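You operate a simulated robot arm through the tools that you are given. There is no shell and no other tool. Be economical: measure what you need, move in short steps, check, and stop when the job is done.

Carry out the task below with a simulated two-armed robot. There is one attempt and no reset: what you move stays moved.

TASK
Put the fallen jar in the yellow crate, reset, and run the other two onto the big table.
Fine: table on before the belt starts; leave both running.

The check looks at the end state, three seconds after you hand in, the way a careful person would. Anything else that was tipped, shoved, dropped, spilled or broken makes it a failure.

THE ROBOT
Two 7-joint arms with two-finger parallel grippers on one trunk, on a base that drives. Base frame: it is fixed to the floor where the robot stands at the start and does not move with it; the origin is under the middle of the robot, x ahead of it, y to its left, z up. Lengths are in m, angles in degrees, forces in N, time in s.
The left shoulder is at the start at [-0.1, 0.119, 0.798], the right one opposite. With the tool pointing down near the work surface each hand reaches from about 0.1 to 0.52 m from the robot's upright axis, wherever it stands, measured 20 degrees to its own side. Places, roughly: black stop button at the big table [0.6, -0.6, 0.9]; black stop button at the infeed [-1.1, 4.8, 0.9]; black stop button of the short belt [-4.9, -0.9, 0.9]; blue reset button at the big table [0.7, -0.7, 0.9]; blue reset button at the infeed [-1.1, 4.8, 0.9]; blue reset button of the short belt [-4.9, -1, 0.9]; emergency stop at the big table [0.7, -0.8, 0.9]; emergency stop at the infeed [-1.1, 4.6, 0.9]; emergency stop of the short belt [-4.8, -1.2, 0.9]; entry gate arm [-0.5, 3.4, 1]; exit gate arm [0.6, -0.2, 1]; green press arm [0.5, 0.2, 1]; green start button at the big table [0.6, -0.5, 0.9]; green start button at the infeed [-1.1, 4.9, 0.9]; green start button of the short belt [-4.9, -0.8, 0.9]; height knob of the labeller [0.5, 0.3, 0.7]. Payload 3.43 kg a hand.
Tool frame (each hand has its own): the origin (TCP) lies between the finger pads and is the grasp point; the fingertips stand 0.03 m ahead of it; z points along the fingers, y is the line along which they close. Largest opening 0.094 m; finger width 0.028, thickness 0.01; the body of the gripper, 0.05 by 0.096 m, starts 0.055 m behind the TCP.
Orientation is that of the tool frame in the base frame, as [roll, pitch, yaw] about the fixed x, y, z axes, in that order (R = Rz(yaw) Ry(pitch) Rx(roll)). With the fingers straight down and closing along the base's y, the tool's x points along the base's -x, its y along +y and its z along -z.

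THE INTERFACE
- The arms move only by the tool servo_tool. It takes "left_motion", "right_motion" or both (then of equal length, played together; a hand with none holds still); each is a list of rows, each a list of 6 numbers: the shift along the base's x, y, z in units of 20 mm (1.0 is 20 mm), then the turn, a rotation vector about the base's x, y, z in units of 8 degrees (1.0 is 8 degrees). In form: [[tx, ty, tz, wx, wy, wz], ...]. A call has 1 to 20 rows; each row shifts and turns the commanded pose from where the row before left it. "left_grip" and "right_grip" are, for a hand that has rows, the opening, from 0 (shut) to 1 (fully open), set as the call begins (left out, the last holds). A call with a number of a shift or a turn outside -1 to 1 is refused whole. Each row takes 0.2 s and may step no farther than 0.05 m and 8.6 degrees from the row before; otherwise, or with a gripper value out of range, the whole call is refused. A pose out of reach is approached as far as the arm can. The call stops where the force on the tool passes 40 N (or 10 N more than at its start, if that is more) or the arm is blocked; 0.2 s more then pass. The fingers move at their own pace (about 0.153 m/s each) and stop on an object; they squeeze with about 33 N. The grip force told is the motor's: it shows also when the fingers shut on nothing. Time passes only in rows, and 0.2 s behind the last, so rows that do not move let the fingers close. The reply holds the time, the measured pose of the TCP, the force on the tool along the base axes, the opening and the grip force, in the units named above and with some noise, with the torque about the TCP (base axes, N m) and any sound that the robot's microphone picked up, and new pictures: "show" is both (left out), scene, wrist or none (wrist: the cameras of the hands that moved).
- Cameras (640 x 400 px; columns grow to the right, rows downward): "scene" is now at [0.034, -0.0138, 1.5085]; the picture's right is [-0.17, -0.99, 0.00], its down [-0.74, 0.12, -0.66] and it looks along [0.65, -0.11, -0.75] (base axes); focal length 228 px, centre (320, 200). "left" rides on the left gripper at [0.076, -0.014, -0.103] in its tool frame; the picture's right is [0.18, 0.98, 0.00], its down [-0.75, 0.14, -0.64] and it looks along [-0.63, 0.12, 0.77] (tool axes); focal length 243 px, centre (320, 200). "right" rides on the right gripper at [0.076, 0.014, -0.102] in its tool frame; the picture's right is [-0.18, 0.98, 0.00], its down [-0.75, -0.14, -0.64] and it looks along [-0.63, -0.12, 0.77] (tool axes); focal length 243 px, centre (320, 200). There is no depth. A picture from a camera that has moved, and an enlarged one, comes with that camera's place and axes in the base frame and with its lens.
- move_column(by): slides the trunk up (or, below 0, down) by that many m; the arms and the scene camera ride with it, the base frame stays. It gives what a move gives, with no picture.
- base_move(legs): drives the robot by 1 to 6 legs, each [ahead, left, turn to the left] in m, m and degrees, along the robot's own axes; the way and the turn of a leg run together, so that a leg with both is an arc; at most 1.5 m and 180 degrees a leg. The arms and the cameras ride along, it lands a little off, and it stops where it bumps. It gives what a move gives, and a new picture of the scene camera.
- head_to(pan, tilt): turns the head with the scene camera to pan (to the left, within 143 degrees either way) and tilt (down, from -29 to 69), counted from straight ahead of the robot. It gives what a move gives, and a new picture of the scene camera.
- zoom(camera, box): a new picture of the part [left, top, right, bottom] of that camera's present view, enlarged. The clock stands still meanwhile.
- finish_job(): hands the job in; it is judged then, once.

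Go step by step. Nothing tells you exact positions but the pictures and the camera data: compare them with the known pose of the tool, close in by small moves and look again before you grip or let go. The budget is 120 turns and 260 pictures, counting those below and the enlarged ones. Unless the task says otherwise, let go and move clear before handing in, and close with one line.

The tools are called after "Emit:" as name(argument=value, ...) on one line, values as JSON. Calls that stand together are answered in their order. servo_tool: Moves the arms, as the interface text tells. Its arguments: {"type":"object","properties":{"left_motion":{"type":"array","items":{"type":"array","items":{"type":"number"}}},"left_grip":{"type":"number"},"right_motion":{"type":"array","items":{"type":"array","items":{"type":"number"}}},"right_grip":{"type":"number"},"show":{"type":"string","enum":["both","scene","wrist","none"]}},"required":[]} The other tools are called the same way: move_column (by) slides the trunk up or down; base_move (legs) drives the base; head_to (pan, tilt) turns the head that bears the scene camera; zoom (camera, box) takes an enlarged picture of a part of a camera's view; finish_job () hands the job in.

At the start:

```text
t: 0.0
left_tool_pos: [0.2961, -0.0304, 1.1466]
left_tcp_rot: [-179.9, 0.1, 179.9]
left_ft_force: [-0.2, 0.3, 0.7]
left_moment: [0.0, 0.01, -0.01]
left_opening: 0.0941
left_gripper_force: 0.1
right_tool_pos: [0.2071, -0.2974, 1.1955]
right_tcp_rot: [-180.0, 0.0, 180.0]
right_ft_force: [-0.1, -0.6, -0.6]
right_moment: [0.0, 0.01, -0.01]
right_opening: 0.0936
right_gripper_force: 0.0
trunk travel left (down, up): [-0.223, 0.113]
robot x, y, heading: [-0.0007, -0.001, -0.2]
head pan, tilt: [-9.5, 48.8]
```

scene: 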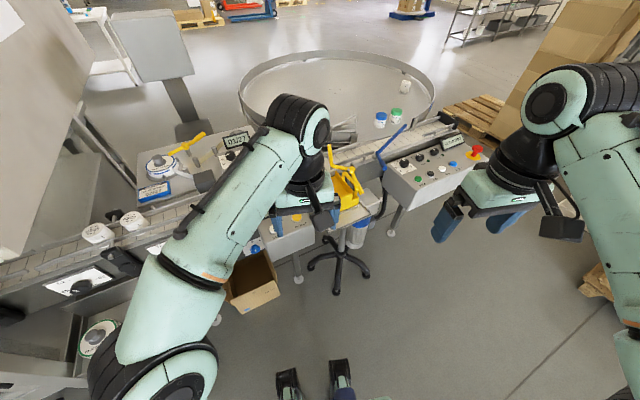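
right: 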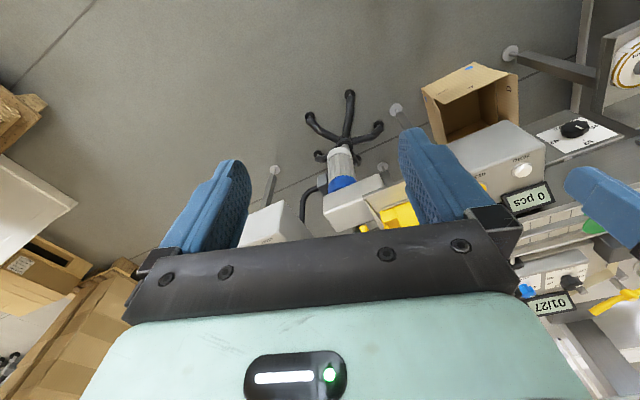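
left: 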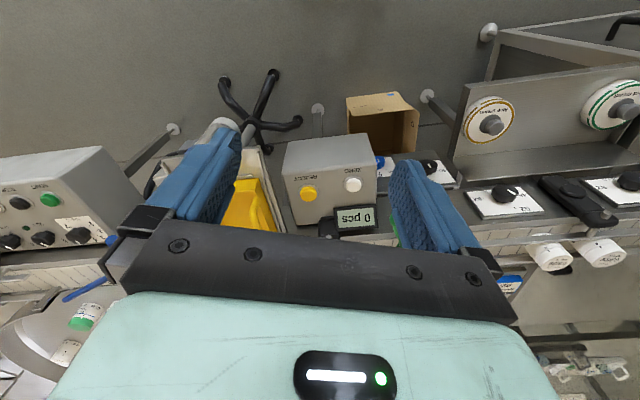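

I see a conveyor line with a labeller, jars, panels and a round accumulation table, partly hidden by the left arm. I'll enlarge the views to find the fallen jar, the crate and the labels.

Emit:
zoom(camera="scene", box=[300, 60, 500, 240])

Emit:
zoom(camera="scene", box=[60, 110, 280, 270])

Emit:
zoom(camera="left", box=[240, 80, 640, 330])

```text
2.22 times, centred on (400, 150) of scene
camera zoom: at [0.034, -0.0138, 1.5085], right [-0.17, -0.99, 0.0], down [-0.74, 0.12, -0.66], along [0.65, -0.11, -0.75], focal length 506 px, centre (142, 311)
```

zoom: 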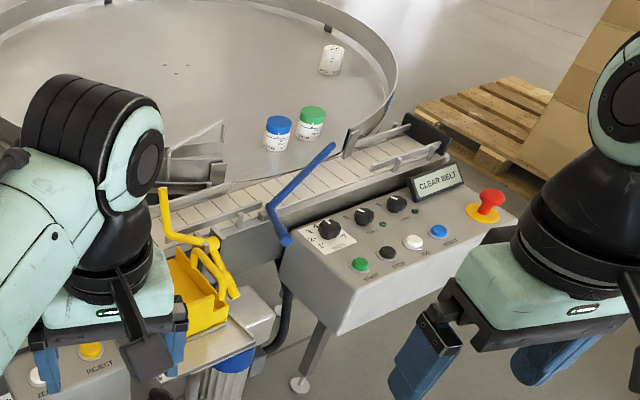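

```text
2.50 times, centred on (170, 190) of scene
camera zoom: at [0.034, -0.0138, 1.5085], right [-0.17, -0.99, 0.0], down [-0.74, 0.12, -0.66], along [0.65, -0.11, -0.75], focal length 570 px, centre (695, 225)
```

zoom: 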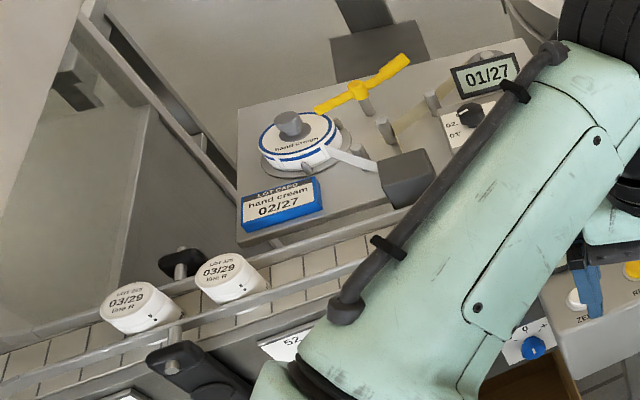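

```text
1.60 times, centred on (440, 205) of left
camera zoom: at [0.2194, -0.0426, 1.2481], right [-0.18, 0.98, 0.0], down [0.75, 0.14, 0.64], along [0.63, 0.12, -0.77], focal length 388 px, centre (128, 192)
```

zoom: 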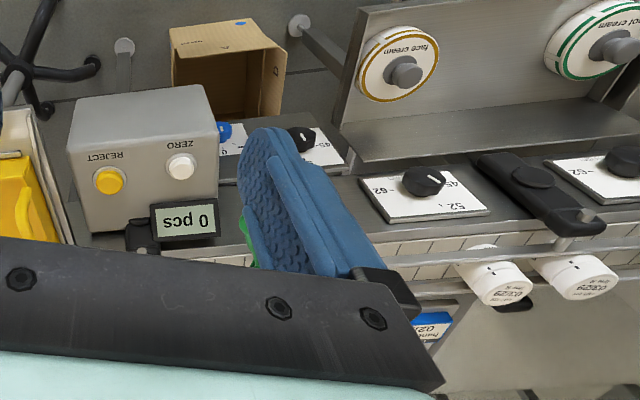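

The left arm hides the middle of the line. I'll raise it and draw it back over clear floor for a view.

Emit:
servo_tool(left_motion=[[-1, 0.5, 0.5, 0, 0, 0], [-1, 0.5, 0.5, 0, 0, 0], [-1, 1, 0, 0, 0, 0], [-1, 1, 0, 0, 0, 0], [-1, 1, 0, 0, 0, 0], [0, 1, 0, 0, 0, 0], [0, 1, 0, 0, 0, 0], [0, 1, 0, 0, 0, 0], [0, 1, 0, 0, 0, 0], [0, 1, 0, 0, 0, 0], [0, 1, 0, 0, 0, 0]], show="both")

```text
t: 2.4
left_tool_pos: [0.1963, 0.1714, 1.1651]
left_tcp_rot: [-180.0, 0.0, 179.8]
left_ft_force: [0.2, 0.6, 0.1]
left_moment: [-0.05, 0.02, -0.02]
left_opening: 0.094
left_gripper_force: 0.0
right_tool_pos: [0.2087, -0.2972, 1.1968]
right_tcp_rot: [-180.0, -0.1, -180.0]
right_ft_force: [0.4, -0.5, -0.1]
right_moment: [-0.02, 0.04, 0.0]
right_opening: 0.0939
right_gripper_force: 0.0
trunk travel left (down, up): [-0.223, 0.113]
robot x, y, heading: [0.0028, -0.0012, 0.0]
head pan, tilt: [-9.5, 48.8]
camera scene: at [0.0338, -0.0135, 1.5085], right [-0.17, -0.99, 0.0], down [-0.74, 0.12, -0.66], along [0.65, -0.11, -0.75], focal length 228 px, centre (320, 200)
camera left: at [0.1192, 0.1582, 1.2674], right [-0.18, 0.98, 0.0], down [0.75, 0.14, 0.64], along [0.63, 0.12, -0.77], focal length 243 px, centre (320, 200)
```

scene: 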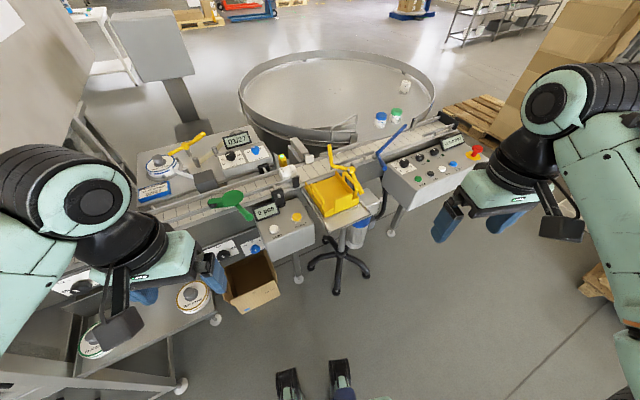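
left: 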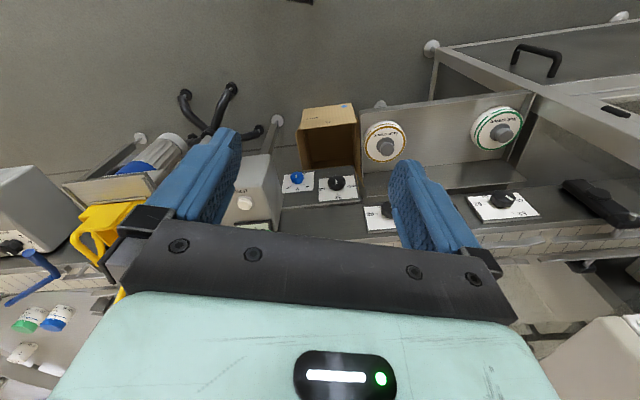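

Emit:
zoom(camera="scene", box=[200, 130, 360, 230])

Emit:
zoom(camera="scene", box=[320, 100, 500, 220])

Emit:
zoom(camera="scene", box=[110, 110, 310, 235])

Emit:
zoom(camera="scene", box=[200, 190, 340, 280])

```text
4.00 times, centred on (280, 180) of scene
camera zoom: at [0.0338, -0.0135, 1.5085], right [-0.17, -0.99, 0.0], down [-0.74, 0.12, -0.66], along [0.65, -0.11, -0.75], focal length 912 px, centre (480, 280)
```

zoom: 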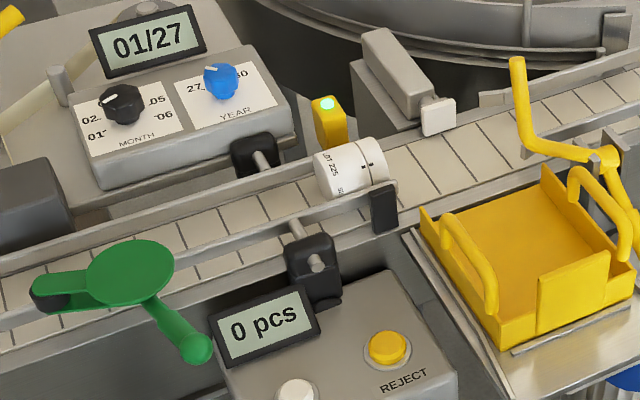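

```text
3.33 times, centred on (410, 160) of scene
camera zoom: at [0.0338, -0.0135, 1.5085], right [-0.17, -0.99, 0.0], down [-0.74, 0.12, -0.66], along [0.65, -0.11, -0.75], focal length 760 px, centre (20, 333)
```

zoom: 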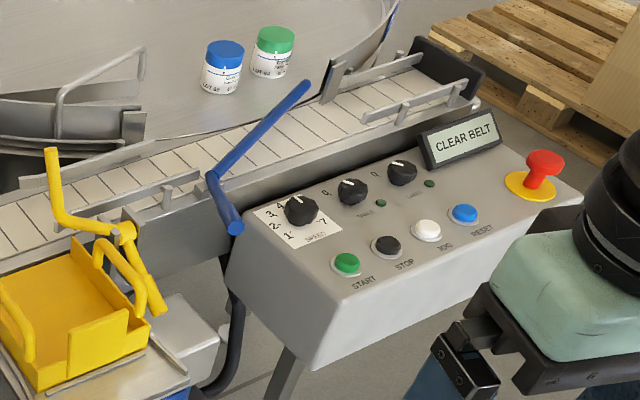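

```text
3.20 times, centred on (210, 172) of scene
camera zoom: at [0.0338, -0.0135, 1.5085], right [-0.17, -0.99, 0.0], down [-0.74, 0.12, -0.66], along [0.65, -0.11, -0.75], focal length 729 px, centre (672, 288)
```

zoom: 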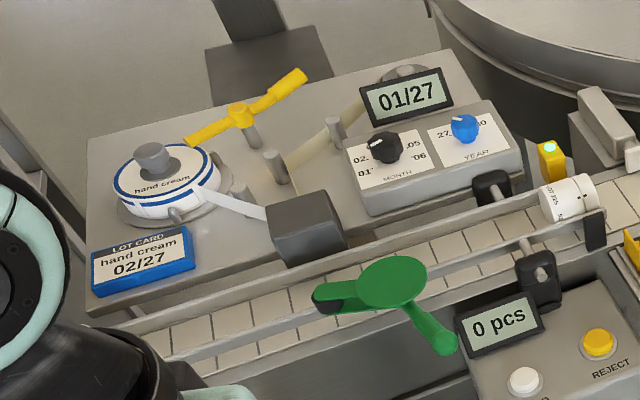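

```text
4.44 times, centred on (270, 235) of scene
camera zoom: at [0.0338, -0.0135, 1.5085], right [-0.17, -0.99, 0.0], down [-0.74, 0.12, -0.66], along [0.65, -0.11, -0.75], focal length 1013 px, centre (542, 44)
```

zoom: 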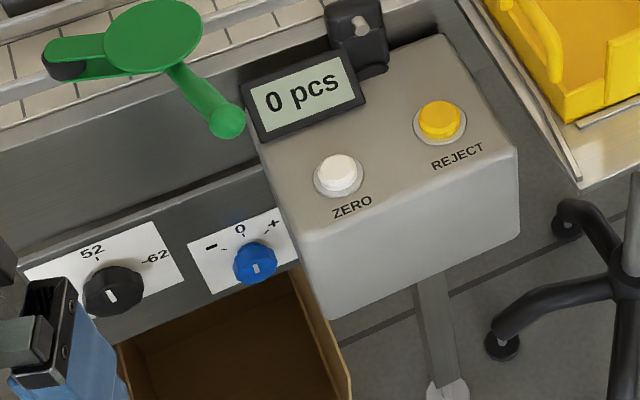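

The fallen jar lies on the belt by the yellow sensor, at about [0.73, 0.0, 0.9]. The panel shows CLEAR BELT, and two jars stand upstream. I'll look along the line both ways before driving.

Emit:
head_to(pan=45, tilt=35)

Emit:
head_to(pan=15, tilt=45)

```text
t: 3.6
left_tool_pos: [0.1953, 0.1716, 1.1638]
left_tcp_rot: [179.9, 0.0, 179.9]
left_ft_force: [0.5, -0.6, 0.4]
left_moment: [-0.01, -0.03, -0.02]
left_opening: 0.0941
left_gripper_force: 0.2
right_tool_pos: [0.209, -0.2974, 1.1966]
right_tcp_rot: [180.0, 0.0, -179.9]
right_ft_force: [0.5, -0.5, -0.3]
right_moment: [0.02, 0.0, 0.01]
right_opening: 0.0942
right_gripper_force: 0.1
trunk travel left (down, up): [-0.223, 0.113]
robot x, y, heading: [0.0035, 0.0029, -0.2]
head pan, tilt: [45.0, 35.0]
camera scene: at [0.0193, 0.0613, 1.5285], right [0.71, -0.71, 0.0], down [-0.41, -0.41, -0.82], along [0.58, 0.58, -0.57], focal length 228 px, centre (320, 200)
```

scene: 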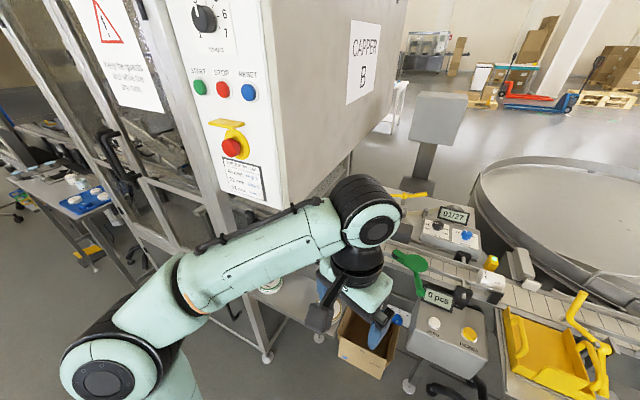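

```text
t: 4.6
left_tool_pos: [0.1952, 0.1706, 1.1646]
left_tcp_rot: [179.9, 0.0, 180.0]
left_ft_force: [0.0, 0.5, -0.2]
left_moment: [-0.02, 0.01, -0.01]
left_opening: 0.094
left_gripper_force: 0.1
right_tool_pos: [0.2085, -0.2983, 1.196]
right_tcp_rot: [-180.0, -0.1, -179.9]
right_ft_force: [0.1, 0.2, 0.3]
right_moment: [0.01, 0.02, 0.05]
right_opening: 0.094
right_gripper_force: 0.0
trunk travel left (down, up): [-0.223, 0.113]
robot x, y, heading: [-0.0002, -0.002, -0.2]
head pan, tilt: [15.0, 45.0]
camera scene: at [0.0354, 0.0203, 1.5138], right [0.26, -0.97, 0.0], down [-0.68, -0.18, -0.71], along [0.68, 0.18, -0.71], focal length 228 px, centre (320, 200)
```

scene: 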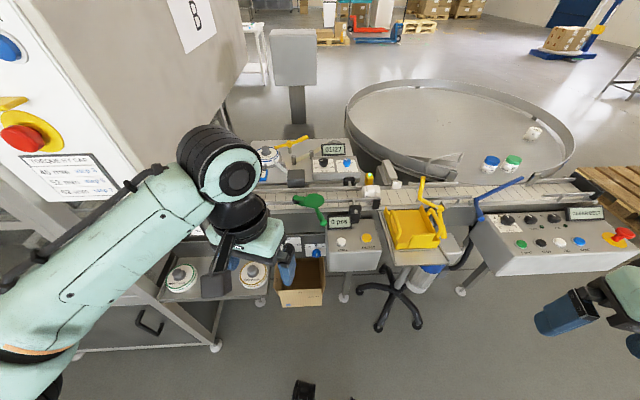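

Emit:
zoom(camera="scene", box=[460, 100, 580, 180])

Emit:
zoom(camera="scene", box=[460, 170, 640, 280])

Emit:
zoom(camera="scene", box=[260, 130, 480, 270])

```text
5.00 times, centred on (520, 140) of scene
camera zoom: at [0.0354, 0.0203, 1.5138], right [0.26, -0.97, 0.0], down [-0.68, -0.18, -0.71], along [0.68, 0.18, -0.71], focal length 1139 px, centre (-680, 500)
```

zoom: 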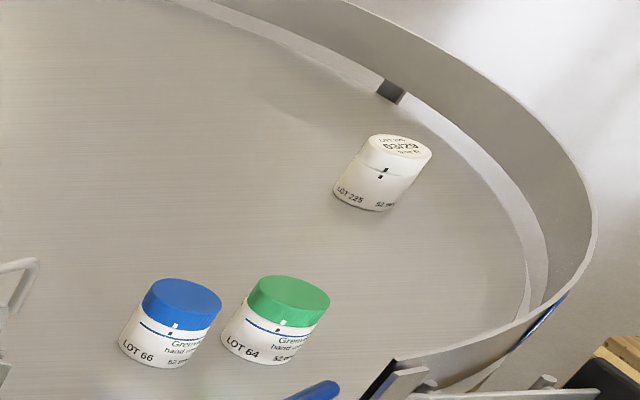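

```text
3.56 times, centred on (550, 225) of scene
camera zoom: at [0.0354, 0.0203, 1.5138], right [0.26, -0.97, 0.0], down [-0.68, -0.18, -0.71], along [0.68, 0.18, -0.71], focal length 810 px, centre (-498, 111)
```

zoom: 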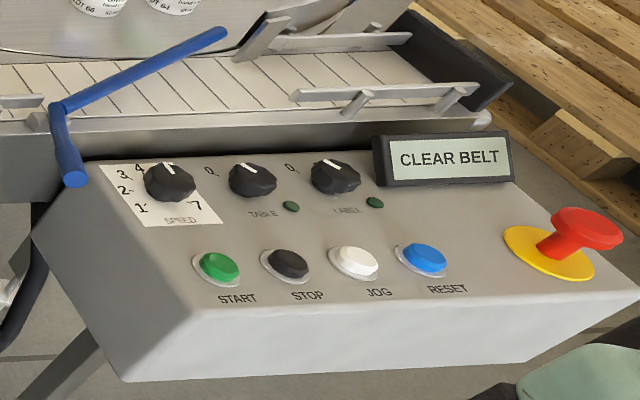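

```text
2.86 times, centred on (370, 200) of scene
camera zoom: at [0.0354, 0.0203, 1.5138], right [0.26, -0.97, 0.0], down [-0.68, -0.18, -0.71], along [0.68, 0.18, -0.71], focal length 651 px, centre (177, 200)
```

zoom: 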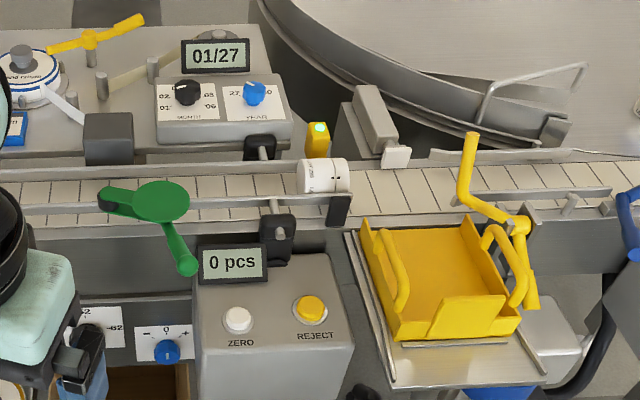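

The TABLE and LABEL knobs look off, with their lamps dark, and RESET and START are on this panel. I'll drive closer with the jar ahead and slightly left of me.

Emit:
base_move(legs=[[0.0, -0.12, 0], [0.2, 0, 0]])

Emit:
head_to(pan=10, tilt=55)

```text
t: 7.5
left_tool_pos: [0.3962, 0.0517, 1.1652]
left_tcp_rot: [-179.9, 0.1, -180.0]
left_ft_force: [0.1, -0.4, -0.4]
left_moment: [0.0, 0.01, -0.02]
left_opening: 0.094
left_gripper_force: 0.0
right_tool_pos: [0.4086, -0.4174, 1.1953]
right_tcp_rot: [-180.0, 0.0, 180.0]
right_ft_force: [0.7, 0.1, -0.2]
right_moment: [-0.02, 0.04, -0.01]
right_opening: 0.0939
right_gripper_force: 0.1
trunk travel left (down, up): [-0.223, 0.113]
robot x, y, heading: [0.198, -0.1217, 0.1]
head pan, tilt: [15.0, 45.0]
camera scene: at [0.2362, -0.0989, 1.5137], right [0.26, -0.97, 0.0], down [-0.68, -0.18, -0.71], along [0.68, 0.18, -0.71], focal length 228 px, centre (320, 200)
```

scene: 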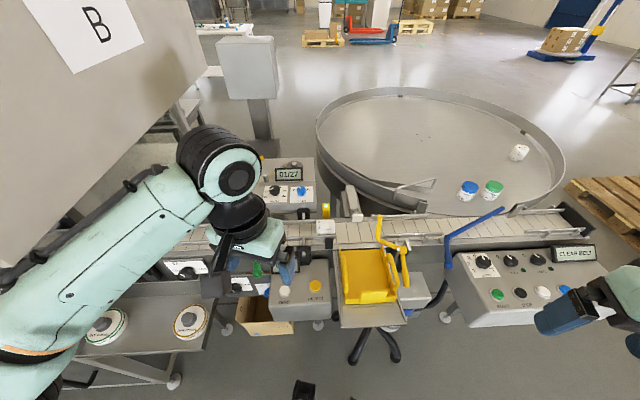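

```text
t: 8.2
left_tool_pos: [0.3946, 0.0519, 1.1645]
left_tcp_rot: [-179.9, 0.0, 179.9]
left_ft_force: [0.8, 0.9, 0.8]
left_moment: [0.02, -0.04, -0.02]
left_opening: 0.0941
left_gripper_force: 0.0
right_tool_pos: [0.4092, -0.4163, 1.1949]
right_tcp_rot: [180.0, 0.0, -179.9]
right_ft_force: [0.3, 0.3, 1.1]
right_moment: [0.02, 0.03, 0.01]
right_opening: 0.0939
right_gripper_force: 0.1
trunk travel left (down, up): [-0.223, 0.113]
robot x, y, heading: [0.1989, -0.1156, -0.1]
head pan, tilt: [10.0, 55.0]
camera scene: at [0.2279, -0.1074, 1.5004], right [0.17, -0.98, 0.0], down [-0.81, -0.14, -0.57], along [0.57, 0.1, -0.82], focal length 228 px, centre (320, 200)
```

scene: 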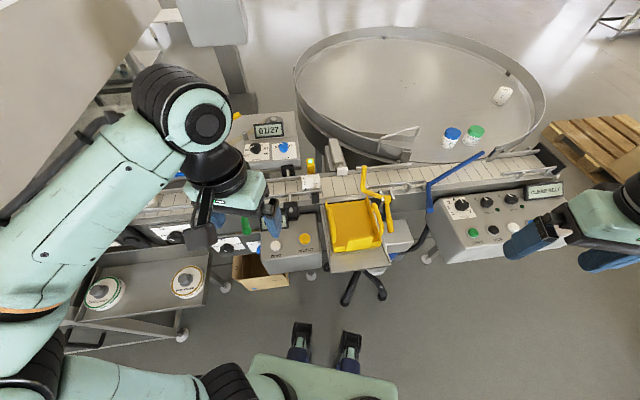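

Emit:
zoom(camera="scene", box=[270, 140, 350, 210])

Emit:
zoom(camera="scene", box=[420, 130, 580, 250])

Emit:
zoom(camera="scene", box=[310, 150, 450, 290])

```text
5.71 times, centred on (310, 175) of scene
camera zoom: at [0.2279, -0.1074, 1.5004], right [0.17, -0.98, 0.0], down [-0.81, -0.14, -0.57], along [0.57, 0.1, -0.82], focal length 1302 px, centre (377, 343)
```

zoom: 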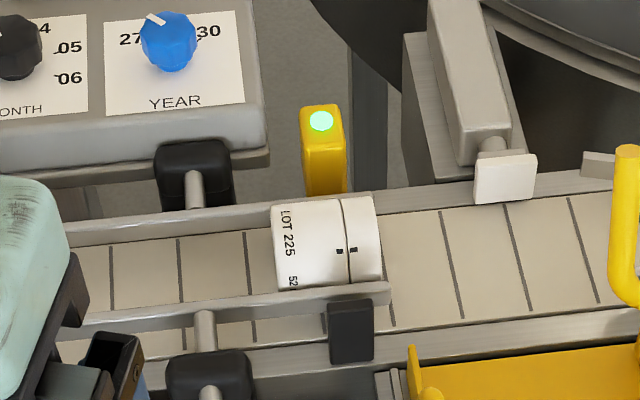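

```text
3.33 times, centred on (500, 190) of scene
camera zoom: at [0.2279, -0.1074, 1.5004], right [0.17, -0.98, 0.0], down [-0.81, -0.14, -0.57], along [0.57, 0.1, -0.82], focal length 760 px, centre (-280, 233)
```

zoom: 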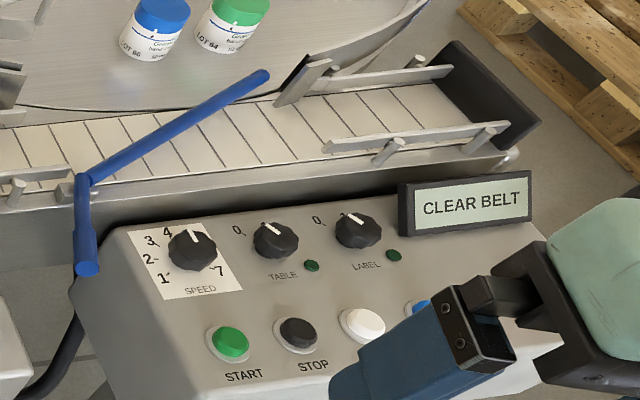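

```text
2.86 times, centred on (380, 220) of scene
camera zoom: at [0.2279, -0.1074, 1.5004], right [0.17, -0.98, 0.0], down [-0.81, -0.14, -0.57], along [0.57, 0.1, -0.82], focal length 651 px, centre (149, 143)
```

zoom: 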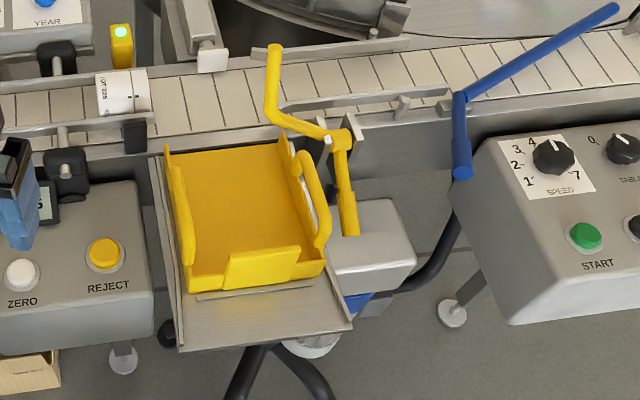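

The jar looks to be near [0.67, 0.0, 0.95], lying with its axis along the belt (y). I'll bring the left hand above it, staying high, to see it with the wrist camera, and draw the right hand back.

Emit:
servo_tool(left_motion=[[1, -0.5, 0, 0, 0, 0], [1, -0.5, 0, 0, 0, 0], [1, -0.5, 0, 0, 0, 0], [1, -0.5, 0, 0, 0, 0], [1, -0.5, 0, 0, 0, 0], [1, 0, 0, 0, 0, 0], [1, 0, 0, 0, 0, 0]], right_motion=[[-1, 0, 0, 0, 0, 0], [-1, 0, 0, 0, 0, 0], [-1, 0, 0, 0, 0, 0], [-1, 0, 0, 0, 0, 0], [-1, 0, 0, 0, 0, 0], [0, 0, 0, 0, 0, 0], [0, 0, 0, 0, 0, 0]], show="both")

```text
t: 9.8
left_tool_pos: [0.5364, 0.0007, 1.1655]
left_tcp_rot: [180.0, -0.1, -179.9]
left_ft_force: [0.1, -0.2, 0.1]
left_moment: [-0.03, 0.01, -0.02]
left_opening: 0.0941
left_gripper_force: 0.1
right_tool_pos: [0.3097, -0.4162, 1.1951]
right_tcp_rot: [-180.0, 0.0, -179.9]
right_ft_force: [0.6, -0.1, -0.3]
right_moment: [-0.04, 0.02, 0.03]
right_opening: 0.0942
right_gripper_force: 0.0
trunk travel left (down, up): [-0.223, 0.113]
robot x, y, heading: [0.1994, -0.1188, 0.1]
head pan, tilt: [10.0, 55.0]
camera scene: at [0.2285, -0.1078, 1.5003], right [0.17, -0.98, 0.0], down [-0.81, -0.14, -0.57], along [0.56, 0.1, -0.82], focal length 228 px, centre (320, 200)
camera right: at [0.2339, -0.402, 1.2982], right [0.18, 0.98, 0.0], down [0.75, -0.14, 0.64], along [0.63, -0.12, -0.77], focal length 243 px, centre (320, 200)
camera left: at [0.4602, -0.0117, 1.2673], right [-0.18, 0.98, 0.0], down [0.75, 0.14, 0.64], along [0.63, 0.12, -0.77], focal length 243 px, centre (320, 200)
```

scene: 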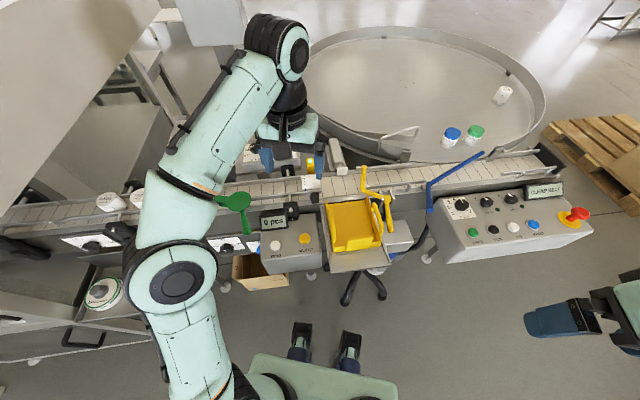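
right: 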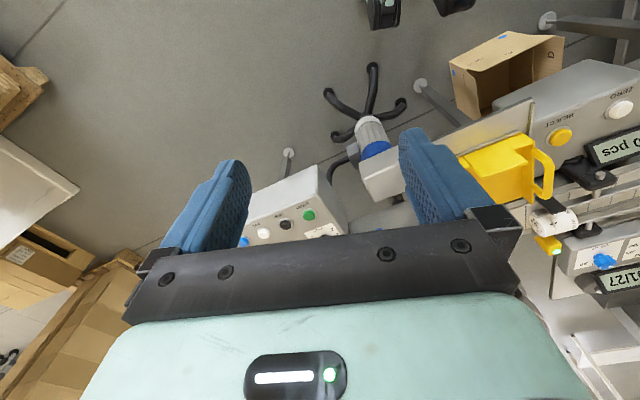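
left: 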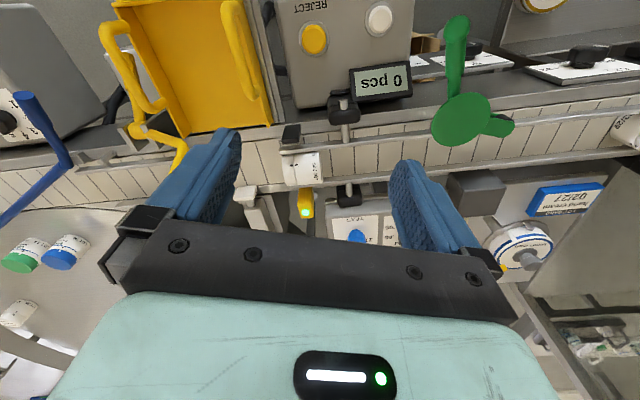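

The belt line runs about 17° off the base's y axis (downstream is +x, −y), and the jar is about 0.058 m long, so I can grip it end to end along the belt. I'll turn the hand 17° and move over it, still high.

Emit:
servo_tool(left_motion=[[1, 0, 0, 0, 0, 1], [1, 0, 0, 0, 0, 1], [1, 0, 0, 0, 0, 0.1], [1, 0, 0, 0, 0, 0], [1, 0, 0, 0, 0, 0]], show="wrist")

```text
t: 11.0
left_tool_pos: [0.5678, 0.0075, 1.1628]
left_tcp_rot: [-179.7, 0.1, -166.3]
left_ft_force: [-0.4, 0.8, 0.0]
left_moment: [0.0, -0.01, 0.0]
left_opening: 0.0938
left_gripper_force: 0.1
left hand out of reach, approached as far as the arm can: row 2, 3, 4, 5
right_tool_pos: [0.3099, -0.4163, 1.1958]
right_tcp_rot: [-180.0, -0.1, -180.0]
right_ft_force: [-0.3, -0.3, -1.6]
right_moment: [-0.02, 0.0, 0.02]
right_opening: 0.0941
right_gripper_force: 0.0
trunk travel left (down, up): [-0.223, 0.113]
robot x, y, heading: [0.1986, -0.116, 0.1]
head pan, tilt: [10.0, 55.0]
camera left: at [0.4963, -0.0236, 1.2651], right [-0.41, 0.91, 0.0], down [0.7, 0.32, 0.64], along [0.59, 0.26, -0.77], focal length 243 px, centre (320, 200)
```

left: 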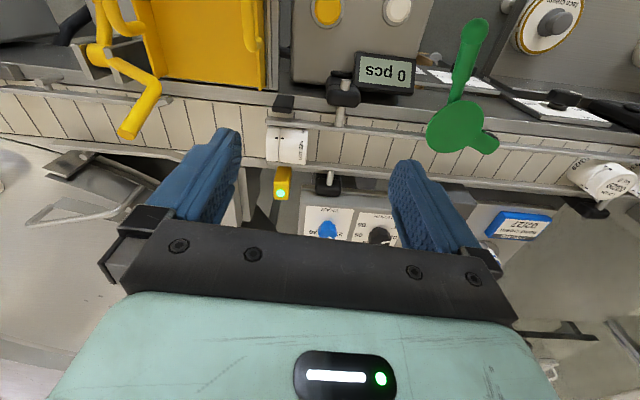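

At this height the arm reaches no farther, so I'll drive 0.10 m closer; the stool foot still leaves a gap.

Emit:
base_move(legs=[[0.1, 0, 0]])

Emit:
zoom(camera="left", box=[120, 0, 520, 250])

```text
t: 12.1
left_tool_pos: [0.6015, 0.0076, 1.1616]
left_tcp_rot: [-180.0, 0.2, -166.2]
left_ft_force: [-1.1, 0.7, 0.1]
left_moment: [-0.01, -0.04, -0.02]
left_opening: 0.0939
left_gripper_force: 0.1
right_tool_pos: [0.3449, -0.416, 1.1938]
right_tcp_rot: [180.0, -0.2, -179.8]
right_ft_force: [-0.5, -0.2, 0.5]
right_moment: [-0.01, -0.05, -0.01]
right_opening: 0.0938
right_gripper_force: 0.0
trunk travel left (down, up): [-0.223, 0.113]
robot x, y, heading: [0.2347, -0.1202, 0.0]
head pan, tilt: [10.0, 55.0]
stopped in leg 1: the robot was blocked; the commanded pose is now the measured one
camera scene: at [0.2612, -0.1074, 1.5003], right [0.18, -0.98, 0.0], down [-0.81, -0.14, -0.58], along [0.57, 0.1, -0.82], focal length 228 px, centre (320, 200)
```

scene: 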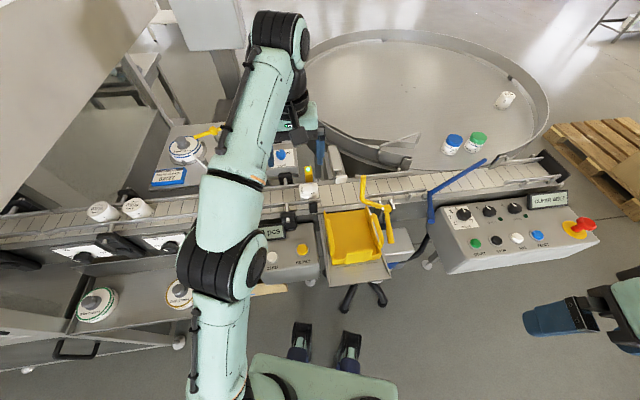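

```text
1.60 times, centred on (320, 125) of left
camera zoom: at [0.5302, -0.0232, 1.2643], right [-0.41, 0.91, 0.0], down [0.7, 0.32, 0.64], along [0.59, 0.27, -0.77], focal length 388 px, centre (320, 320)
```

zoom: 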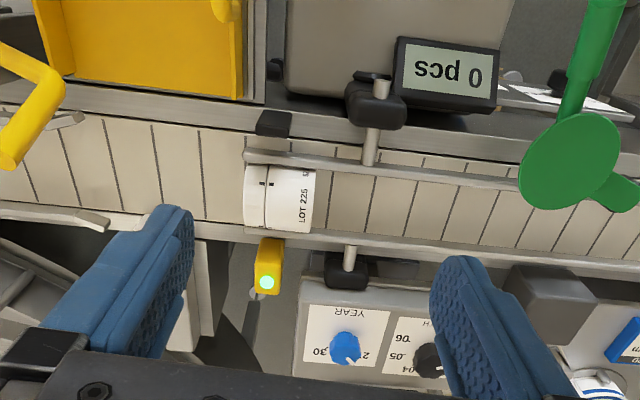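

The base stopped after 3.5 cm, blocked. I'll check what it touched.

Emit:
zoom(camera="scene", box=[220, 230, 460, 380])

Emit:
head_to(pan=0, tilt=69)

```text
2.67 times, centred on (340, 305) of scene
camera zoom: at [0.2612, -0.1074, 1.5003], right [0.18, -0.98, 0.0], down [-0.81, -0.14, -0.58], along [0.57, 0.1, -0.82], focal length 608 px, centre (267, -80)
```

zoom: 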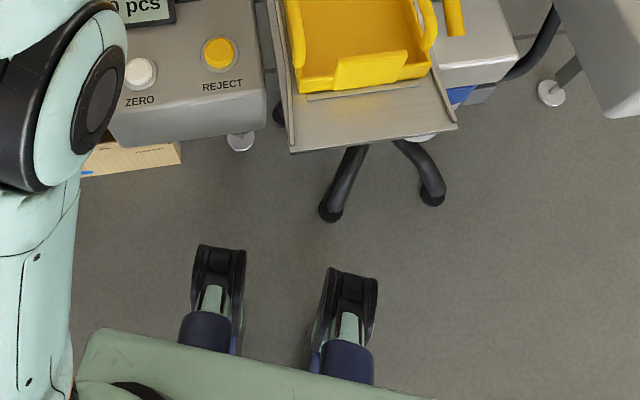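

```text
t: 12.8
left_tool_pos: [0.605, 0.0075, 1.1605]
left_tcp_rot: [-180.0, 0.0, -166.2]
left_ft_force: [0.6, -0.5, 0.0]
left_moment: [0.0, -0.02, 0.03]
left_opening: 0.094
left_gripper_force: 0.1
right_tool_pos: [0.3475, -0.4155, 1.1948]
right_tcp_rot: [179.9, -0.3, -179.8]
right_ft_force: [-0.8, 0.2, -0.2]
right_moment: [0.07, -0.02, 0.0]
right_opening: 0.0941
right_gripper_force: 0.1
trunk travel left (down, up): [-0.223, 0.113]
robot x, y, heading: [0.2344, -0.118, 0.2]
head pan, tilt: [0.0, 68.8]
camera scene: at [0.25, -0.1198, 1.4849], right [0.0, -1.0, 0.0], down [-0.93, 0.0, -0.36], along [0.36, 0.0, -0.93], focal length 228 px, centre (320, 200)
```

scene: 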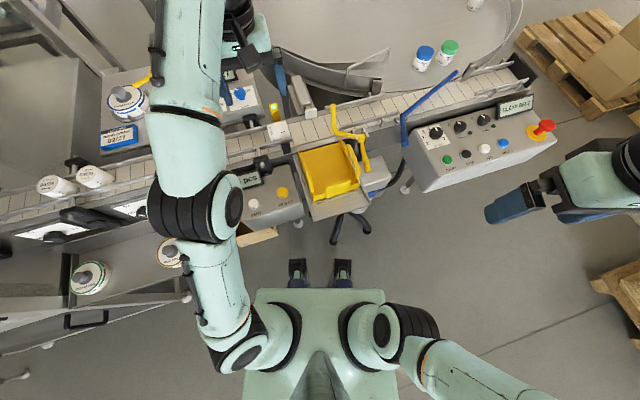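

The left elbow is low and close to the green press arm, which is probably what it touched. I'll back off a little and compare the green arm with before.

Emit:
base_move(legs=[[-0.04, 0, 0]])

Emit:
head_to(pan=45, tilt=50)

```text
t: 13.7
left_tool_pos: [0.5647, 0.007, 1.162]
left_tcp_rot: [-180.0, 0.1, -166.2]
left_ft_force: [-0.1, -0.2, 0.4]
left_moment: [0.03, -0.05, 0.01]
left_opening: 0.0937
left_gripper_force: 0.0
right_tool_pos: [0.3072, -0.416, 1.1941]
right_tcp_rot: [-180.0, -0.2, -179.9]
right_ft_force: [-0.7, 0.4, 0.1]
right_moment: [0.03, -0.06, 0.0]
right_opening: 0.0941
right_gripper_force: 0.0
trunk travel left (down, up): [-0.223, 0.113]
robot x, y, heading: [0.1986, -0.1197, 0.2]
head pan, tilt: [0.0, 68.8]
camera scene: at [0.2096, -0.1201, 1.4849], right [0.0, -1.0, 0.0], down [-0.93, 0.0, -0.36], along [0.36, 0.0, -0.93], focal length 228 px, centre (320, 200)
```

scene: 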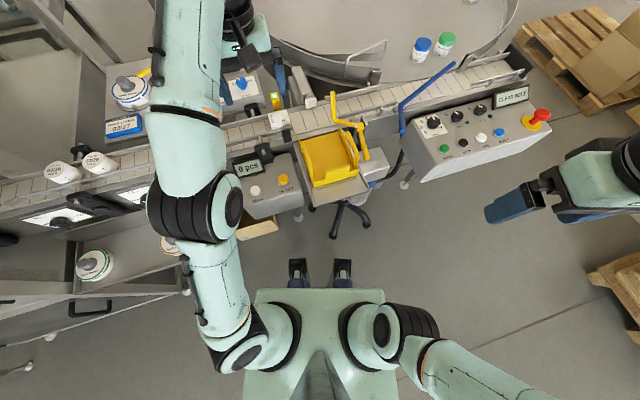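

```text
t: 14.8
left_tool_pos: [0.565, 0.008, 1.1614]
left_tcp_rot: [-180.0, 0.1, -166.1]
left_ft_force: [-0.9, 0.6, 0.6]
left_moment: [-0.01, 0.01, 0.0]
left_opening: 0.0939
left_gripper_force: 0.0
right_tool_pos: [0.3093, -0.4168, 1.194]
right_tcp_rot: [179.9, -0.2, -179.9]
right_ft_force: [-0.5, -1.1, 0.3]
right_moment: [0.0, 0.02, 0.0]
right_opening: 0.0936
right_gripper_force: 0.1
trunk travel left (down, up): [-0.223, 0.113]
robot x, y, heading: [0.1992, -0.1214, 0.0]
head pan, tilt: [45.0, 50.0]
camera scene: at [0.209, -0.0657, 1.5068], right [0.71, -0.71, 0.0], down [-0.54, -0.54, -0.64], along [0.45, 0.46, -0.77], focal length 228 px, centre (320, 200)
```

scene: 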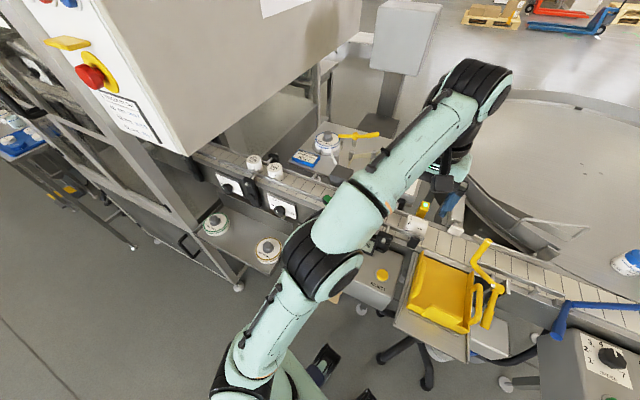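

The green arm looks undisturbed. I'll raise the trunk so the elbow clears everything, then look again.

Emit:
move_column(by=0.11)

Emit:
head_to(pan=25, tilt=60)

```text
t: 16.2
left_tool_pos: [0.5642, 0.0084, 1.2702]
left_tcp_rot: [-180.0, -0.1, -166.1]
left_ft_force: [-0.1, 0.5, -0.3]
left_moment: [0.03, -0.02, 0.03]
left_opening: 0.0942
left_gripper_force: 0.2
right_tool_pos: [0.3079, -0.4157, 1.3039]
right_tcp_rot: [180.0, -0.4, -179.8]
right_ft_force: [0.1, -0.2, -0.3]
right_moment: [-0.01, -0.01, 0.04]
right_opening: 0.094
right_gripper_force: 0.0
trunk travel left (down, up): [-0.333, 0.003]
robot x, y, heading: [0.1996, -0.1212, 0.1]
head pan, tilt: [45.0, 50.0]
```

```text
t: 17.1
left_tool_pos: [0.5661, 0.007, 1.2702]
left_tcp_rot: [179.9, 0.0, -166.2]
left_ft_force: [-0.6, 0.4, 0.5]
left_moment: [-0.01, -0.04, 0.01]
left_opening: 0.0941
left_gripper_force: 0.1
right_tool_pos: [0.3095, -0.4154, 1.3047]
right_tcp_rot: [180.0, -0.3, -179.8]
right_ft_force: [-0.3, 0.6, -0.7]
right_moment: [0.01, -0.01, 0.0]
right_opening: 0.0941
right_gripper_force: 0.0
trunk travel left (down, up): [-0.333, 0.003]
robot x, y, heading: [0.1985, -0.1238, 0.2]
head pan, tilt: [25.0, 60.0]
camera scene: at [0.2135, -0.0917, 1.6094], right [0.43, -0.91, 0.0], down [-0.78, -0.37, -0.5], along [0.45, 0.21, -0.87], focal length 228 px, centre (320, 200)
```

scene: 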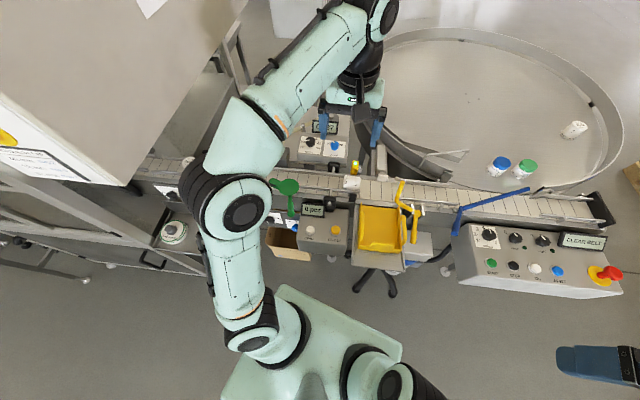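

Emit:
servo_tool(left_motion=[[0, 0, -1, 0, 0, 0.4], [0, 0, -1, 0, 0, 0], [0, 0, -1, 0, 0, 0], [0, 0, -1, 0, 0, 0], [0, 0, -1, 0, 0, 0], [1, 0, -1, 0, 0, 0], [1, 0, -0.5, 0, 0, 0], [1, -0.2, 0, 0, 0, 0]], show="both")

```text
t: 18.9
left_tool_pos: [0.6255, 0.0032, 1.1401]
left_tcp_rot: [180.0, 0.1, -163.1]
left_ft_force: [0.3, 0.0, -0.7]
left_moment: [0.0, -0.02, 0.03]
left_opening: 0.094
left_gripper_force: 0.1
right_tool_pos: [0.3094, -0.4153, 1.3036]
right_tcp_rot: [179.9, -0.3, -179.8]
right_ft_force: [-0.6, 0.0, 0.9]
right_moment: [-0.01, 0.04, -0.03]
right_opening: 0.0939
right_gripper_force: 0.1
trunk travel left (down, up): [-0.333, 0.003]
robot x, y, heading: [0.1998, -0.1197, 0.0]
head pan, tilt: [25.0, 60.0]
camera scene: at [0.2141, -0.0922, 1.6094], right [0.42, -0.91, 0.0], down [-0.78, -0.37, -0.5], along [0.45, 0.21, -0.87], focal length 228 px, centre (320, 200)
camera left: at [0.5568, -0.0315, 1.2431], right [-0.46, 0.89, 0.0], down [0.68, 0.36, 0.64], along [0.57, 0.3, -0.77], focal length 243 px, centre (320, 200)
```

scene: 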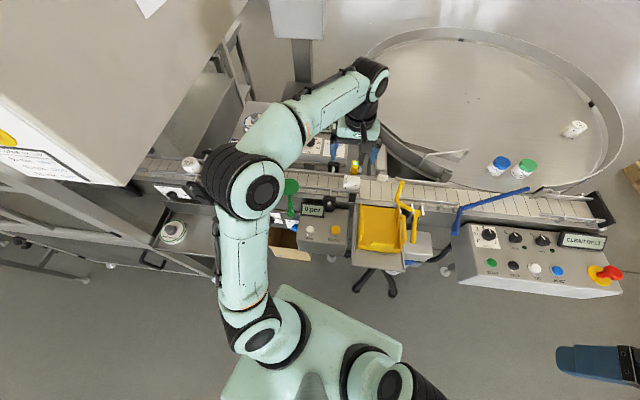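
left: 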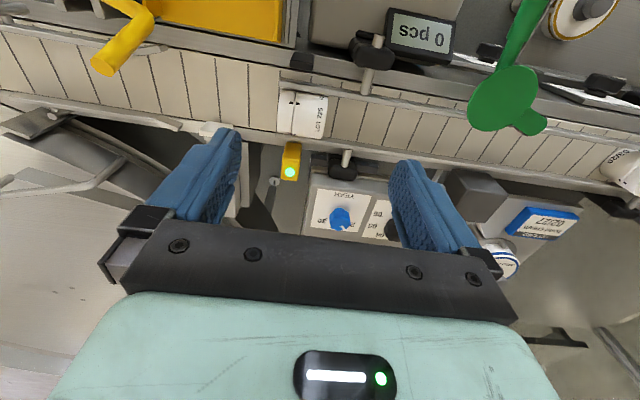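

The jar is triangulated to about [0.665, 0.0, 0.94]. I'll go forward and down in part and look again.

Emit:
servo_tool(left_motion=[[1, 0, -1, 0, 0, 0], [0.9, -0.1, -1, 0, 0, 0], [0, 0, -1, 0, 0, 0], [0, 0, -1, 0, 0, 0]], show="both")

```text
t: 19.9
left_tool_pos: [0.6632, 0.001, 1.0602]
left_tcp_rot: [-180.0, 0.1, -163.0]
left_ft_force: [0.7, 0.4, -1.1]
left_moment: [-0.02, -0.02, 0.03]
left_opening: 0.0938
left_gripper_force: 0.1
right_tool_pos: [0.3094, -0.4156, 1.304]
right_tcp_rot: [180.0, -0.3, -179.7]
right_ft_force: [-0.5, -0.8, 0.8]
right_moment: [0.01, 0.0, -0.01]
right_opening: 0.094
right_gripper_force: 0.1
trunk travel left (down, up): [-0.333, 0.003]
robot x, y, heading: [0.1972, -0.1209, 0.2]
head pan, tilt: [25.0, 60.0]
camera scene: at [0.2138, -0.0919, 1.6094], right [0.42, -0.91, 0.0], down [-0.78, -0.37, -0.5], along [0.45, 0.21, -0.87], focal length 228 px, centre (320, 200)
camera left: at [0.5949, -0.0334, 1.1632], right [-0.46, 0.89, 0.0], down [0.68, 0.36, 0.64], along [0.57, 0.3, -0.77], focal length 243 px, centre (320, 200)
```

scene: 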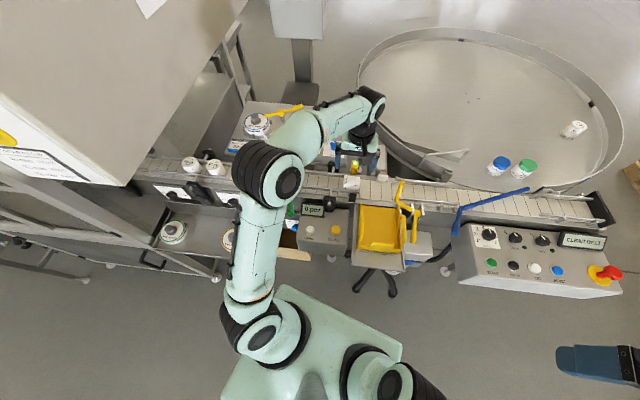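
left: 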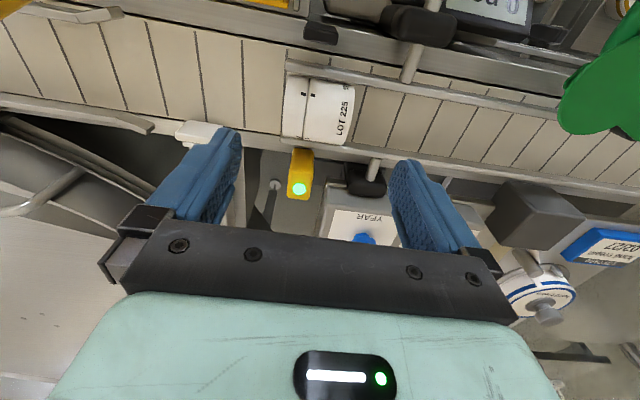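

Alignment is good: the jar sits at x 0.665, y 0.001, between the fingers. I'll descend to about z 0.955.

Emit:
servo_tool(left_motion=[[0.1, 0, -1, 0, 0, 0], [0, 0, -1, 0, 0, 0], [0, 0, -1, 0, 0, 0], [0, 0, -1, 0, 0, 0]], show="wrist")

```text
t: 20.9
left_tool_pos: [0.6645, 0.0022, 0.9814]
left_tcp_rot: [-180.0, 0.0, -163.0]
left_ft_force: [0.3, 0.3, -0.3]
left_moment: [0.02, 0.01, -0.01]
left_opening: 0.0941
left_gripper_force: 0.1
right_tool_pos: [0.3085, -0.4158, 1.3045]
right_tcp_rot: [179.9, -0.3, -179.8]
right_ft_force: [-0.3, -0.2, -0.5]
right_moment: [-0.01, -0.03, -0.03]
right_opening: 0.094
right_gripper_force: 0.2
trunk travel left (down, up): [-0.333, 0.003]
robot x, y, heading: [0.1974, -0.1213, 0.3]
head pan, tilt: [25.0, 60.0]
camera left: at [0.5971, -0.033, 1.0836], right [-0.46, 0.89, 0.0], down [0.68, 0.36, 0.64], along [0.57, 0.3, -0.77], focal length 243 px, centre (320, 200)
```

left: 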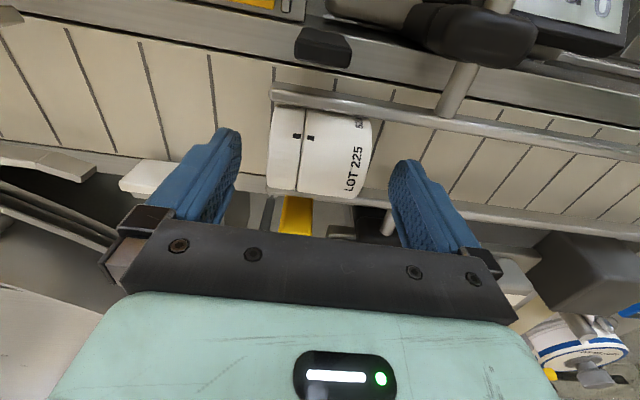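

Emit:
servo_tool(left_motion=[[0, 0, -0.7, 0, 0, 0], [0, 0, -0.7, 0, 0, 0]], show="wrist")

```text
t: 21.5
left_tool_pos: [0.6656, 0.002, 0.9522]
left_tcp_rot: [-180.0, 0.0, -163.1]
left_ft_force: [-0.3, -0.2, -0.2]
left_moment: [0.0, 0.02, -0.01]
left_opening: 0.0942
left_gripper_force: 0.0
right_tool_pos: [0.3083, -0.4154, 1.3044]
right_tcp_rot: [179.8, -0.3, -179.9]
right_ft_force: [0.2, 0.8, -0.8]
right_moment: [0.02, 0.0, 0.01]
right_opening: 0.0939
right_gripper_force: 0.1
trunk travel left (down, up): [-0.333, 0.003]
robot x, y, heading: [0.1983, -0.1212, 0.1]
head pan, tilt: [25.0, 60.0]
camera left: at [0.5967, -0.0328, 1.0556], right [-0.46, 0.89, 0.0], down [0.68, 0.36, 0.64], along [0.57, 0.3, -0.77], focal length 243 px, centre (320, 200)
```

left: 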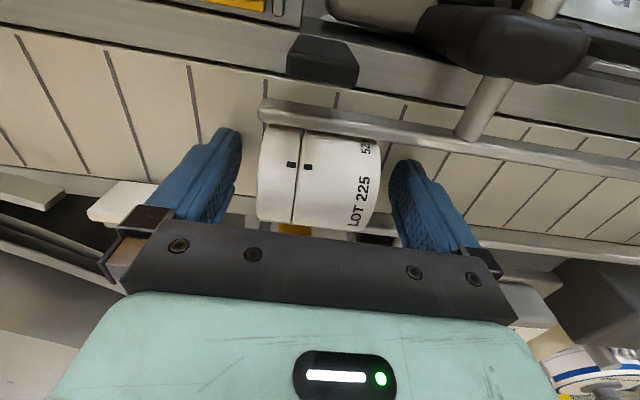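

Fingers are at both ends of the jar. I'll go slightly lower and close.

Emit:
servo_tool(left_motion=[[0, 0, -0.3, 0, 0, 0], [0, 0, 0, 0, 0, 0]], show="none")

Emit:
servo_tool(left_motion=[[0, 0, 0, 0, 0, 0], [0, 0, 0, 0, 0, 0], [0, 0, 0, 0, 0, 0]], left_grip=0.3, show="wrist")

```text
t: 22.1
left_tool_pos: [0.6649, 0.0023, 0.9494]
left_tcp_rot: [179.9, 0.3, -163.0]
left_ft_force: [-1.1, 1.0, 25.0]
left_moment: [1.26, 0.76, 0.05]
left_opening: 0.094
left_gripper_force: 0.1
right_tool_pos: [0.307, -0.417, 1.3051]
right_tcp_rot: [179.9, -0.2, -179.8]
right_ft_force: [-0.5, -0.1, -0.2]
right_moment: [0.01, -0.01, 0.0]
right_opening: 0.0939
right_gripper_force: 0.0
trunk travel left (down, up): [-0.333, 0.003]
robot x, y, heading: [0.1969, -0.1195, -0.0]
head pan, tilt: [25.0, 60.0]
```

```text
t: 23.0
left_tool_pos: [0.6645, 0.0043, 0.9499]
left_tcp_rot: [-180.0, 0.3, -162.8]
left_ft_force: [-4.1, 3.4, 12.8]
left_moment: [0.07, 0.22, -0.04]
left_opening: 0.0598
left_gripper_force: 32.6
right_tool_pos: [0.3066, -0.4152, 1.3033]
right_tcp_rot: [179.9, -0.4, -179.7]
right_ft_force: [0.1, -0.1, -0.6]
right_moment: [-0.03, -0.02, -0.01]
right_opening: 0.0941
right_gripper_force: 0.1
trunk travel left (down, up): [-0.333, 0.003]
robot x, y, heading: [0.202, -0.1187, 0.1]
head pan, tilt: [25.0, 60.0]
stopped in row 3 (left hand): the force on the tool passed its limit at 40 N (the readings are from after the stop); the commanded pose is now the measured one
camera left: at [0.5956, -0.0312, 1.0522], right [-0.47, 0.89, 0.0], down [0.68, 0.36, 0.65], along [0.57, 0.3, -0.76], focal length 243 px, centre (320, 200)
```

left: 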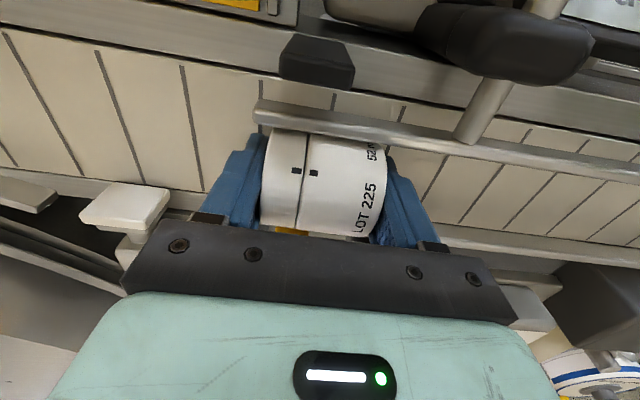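

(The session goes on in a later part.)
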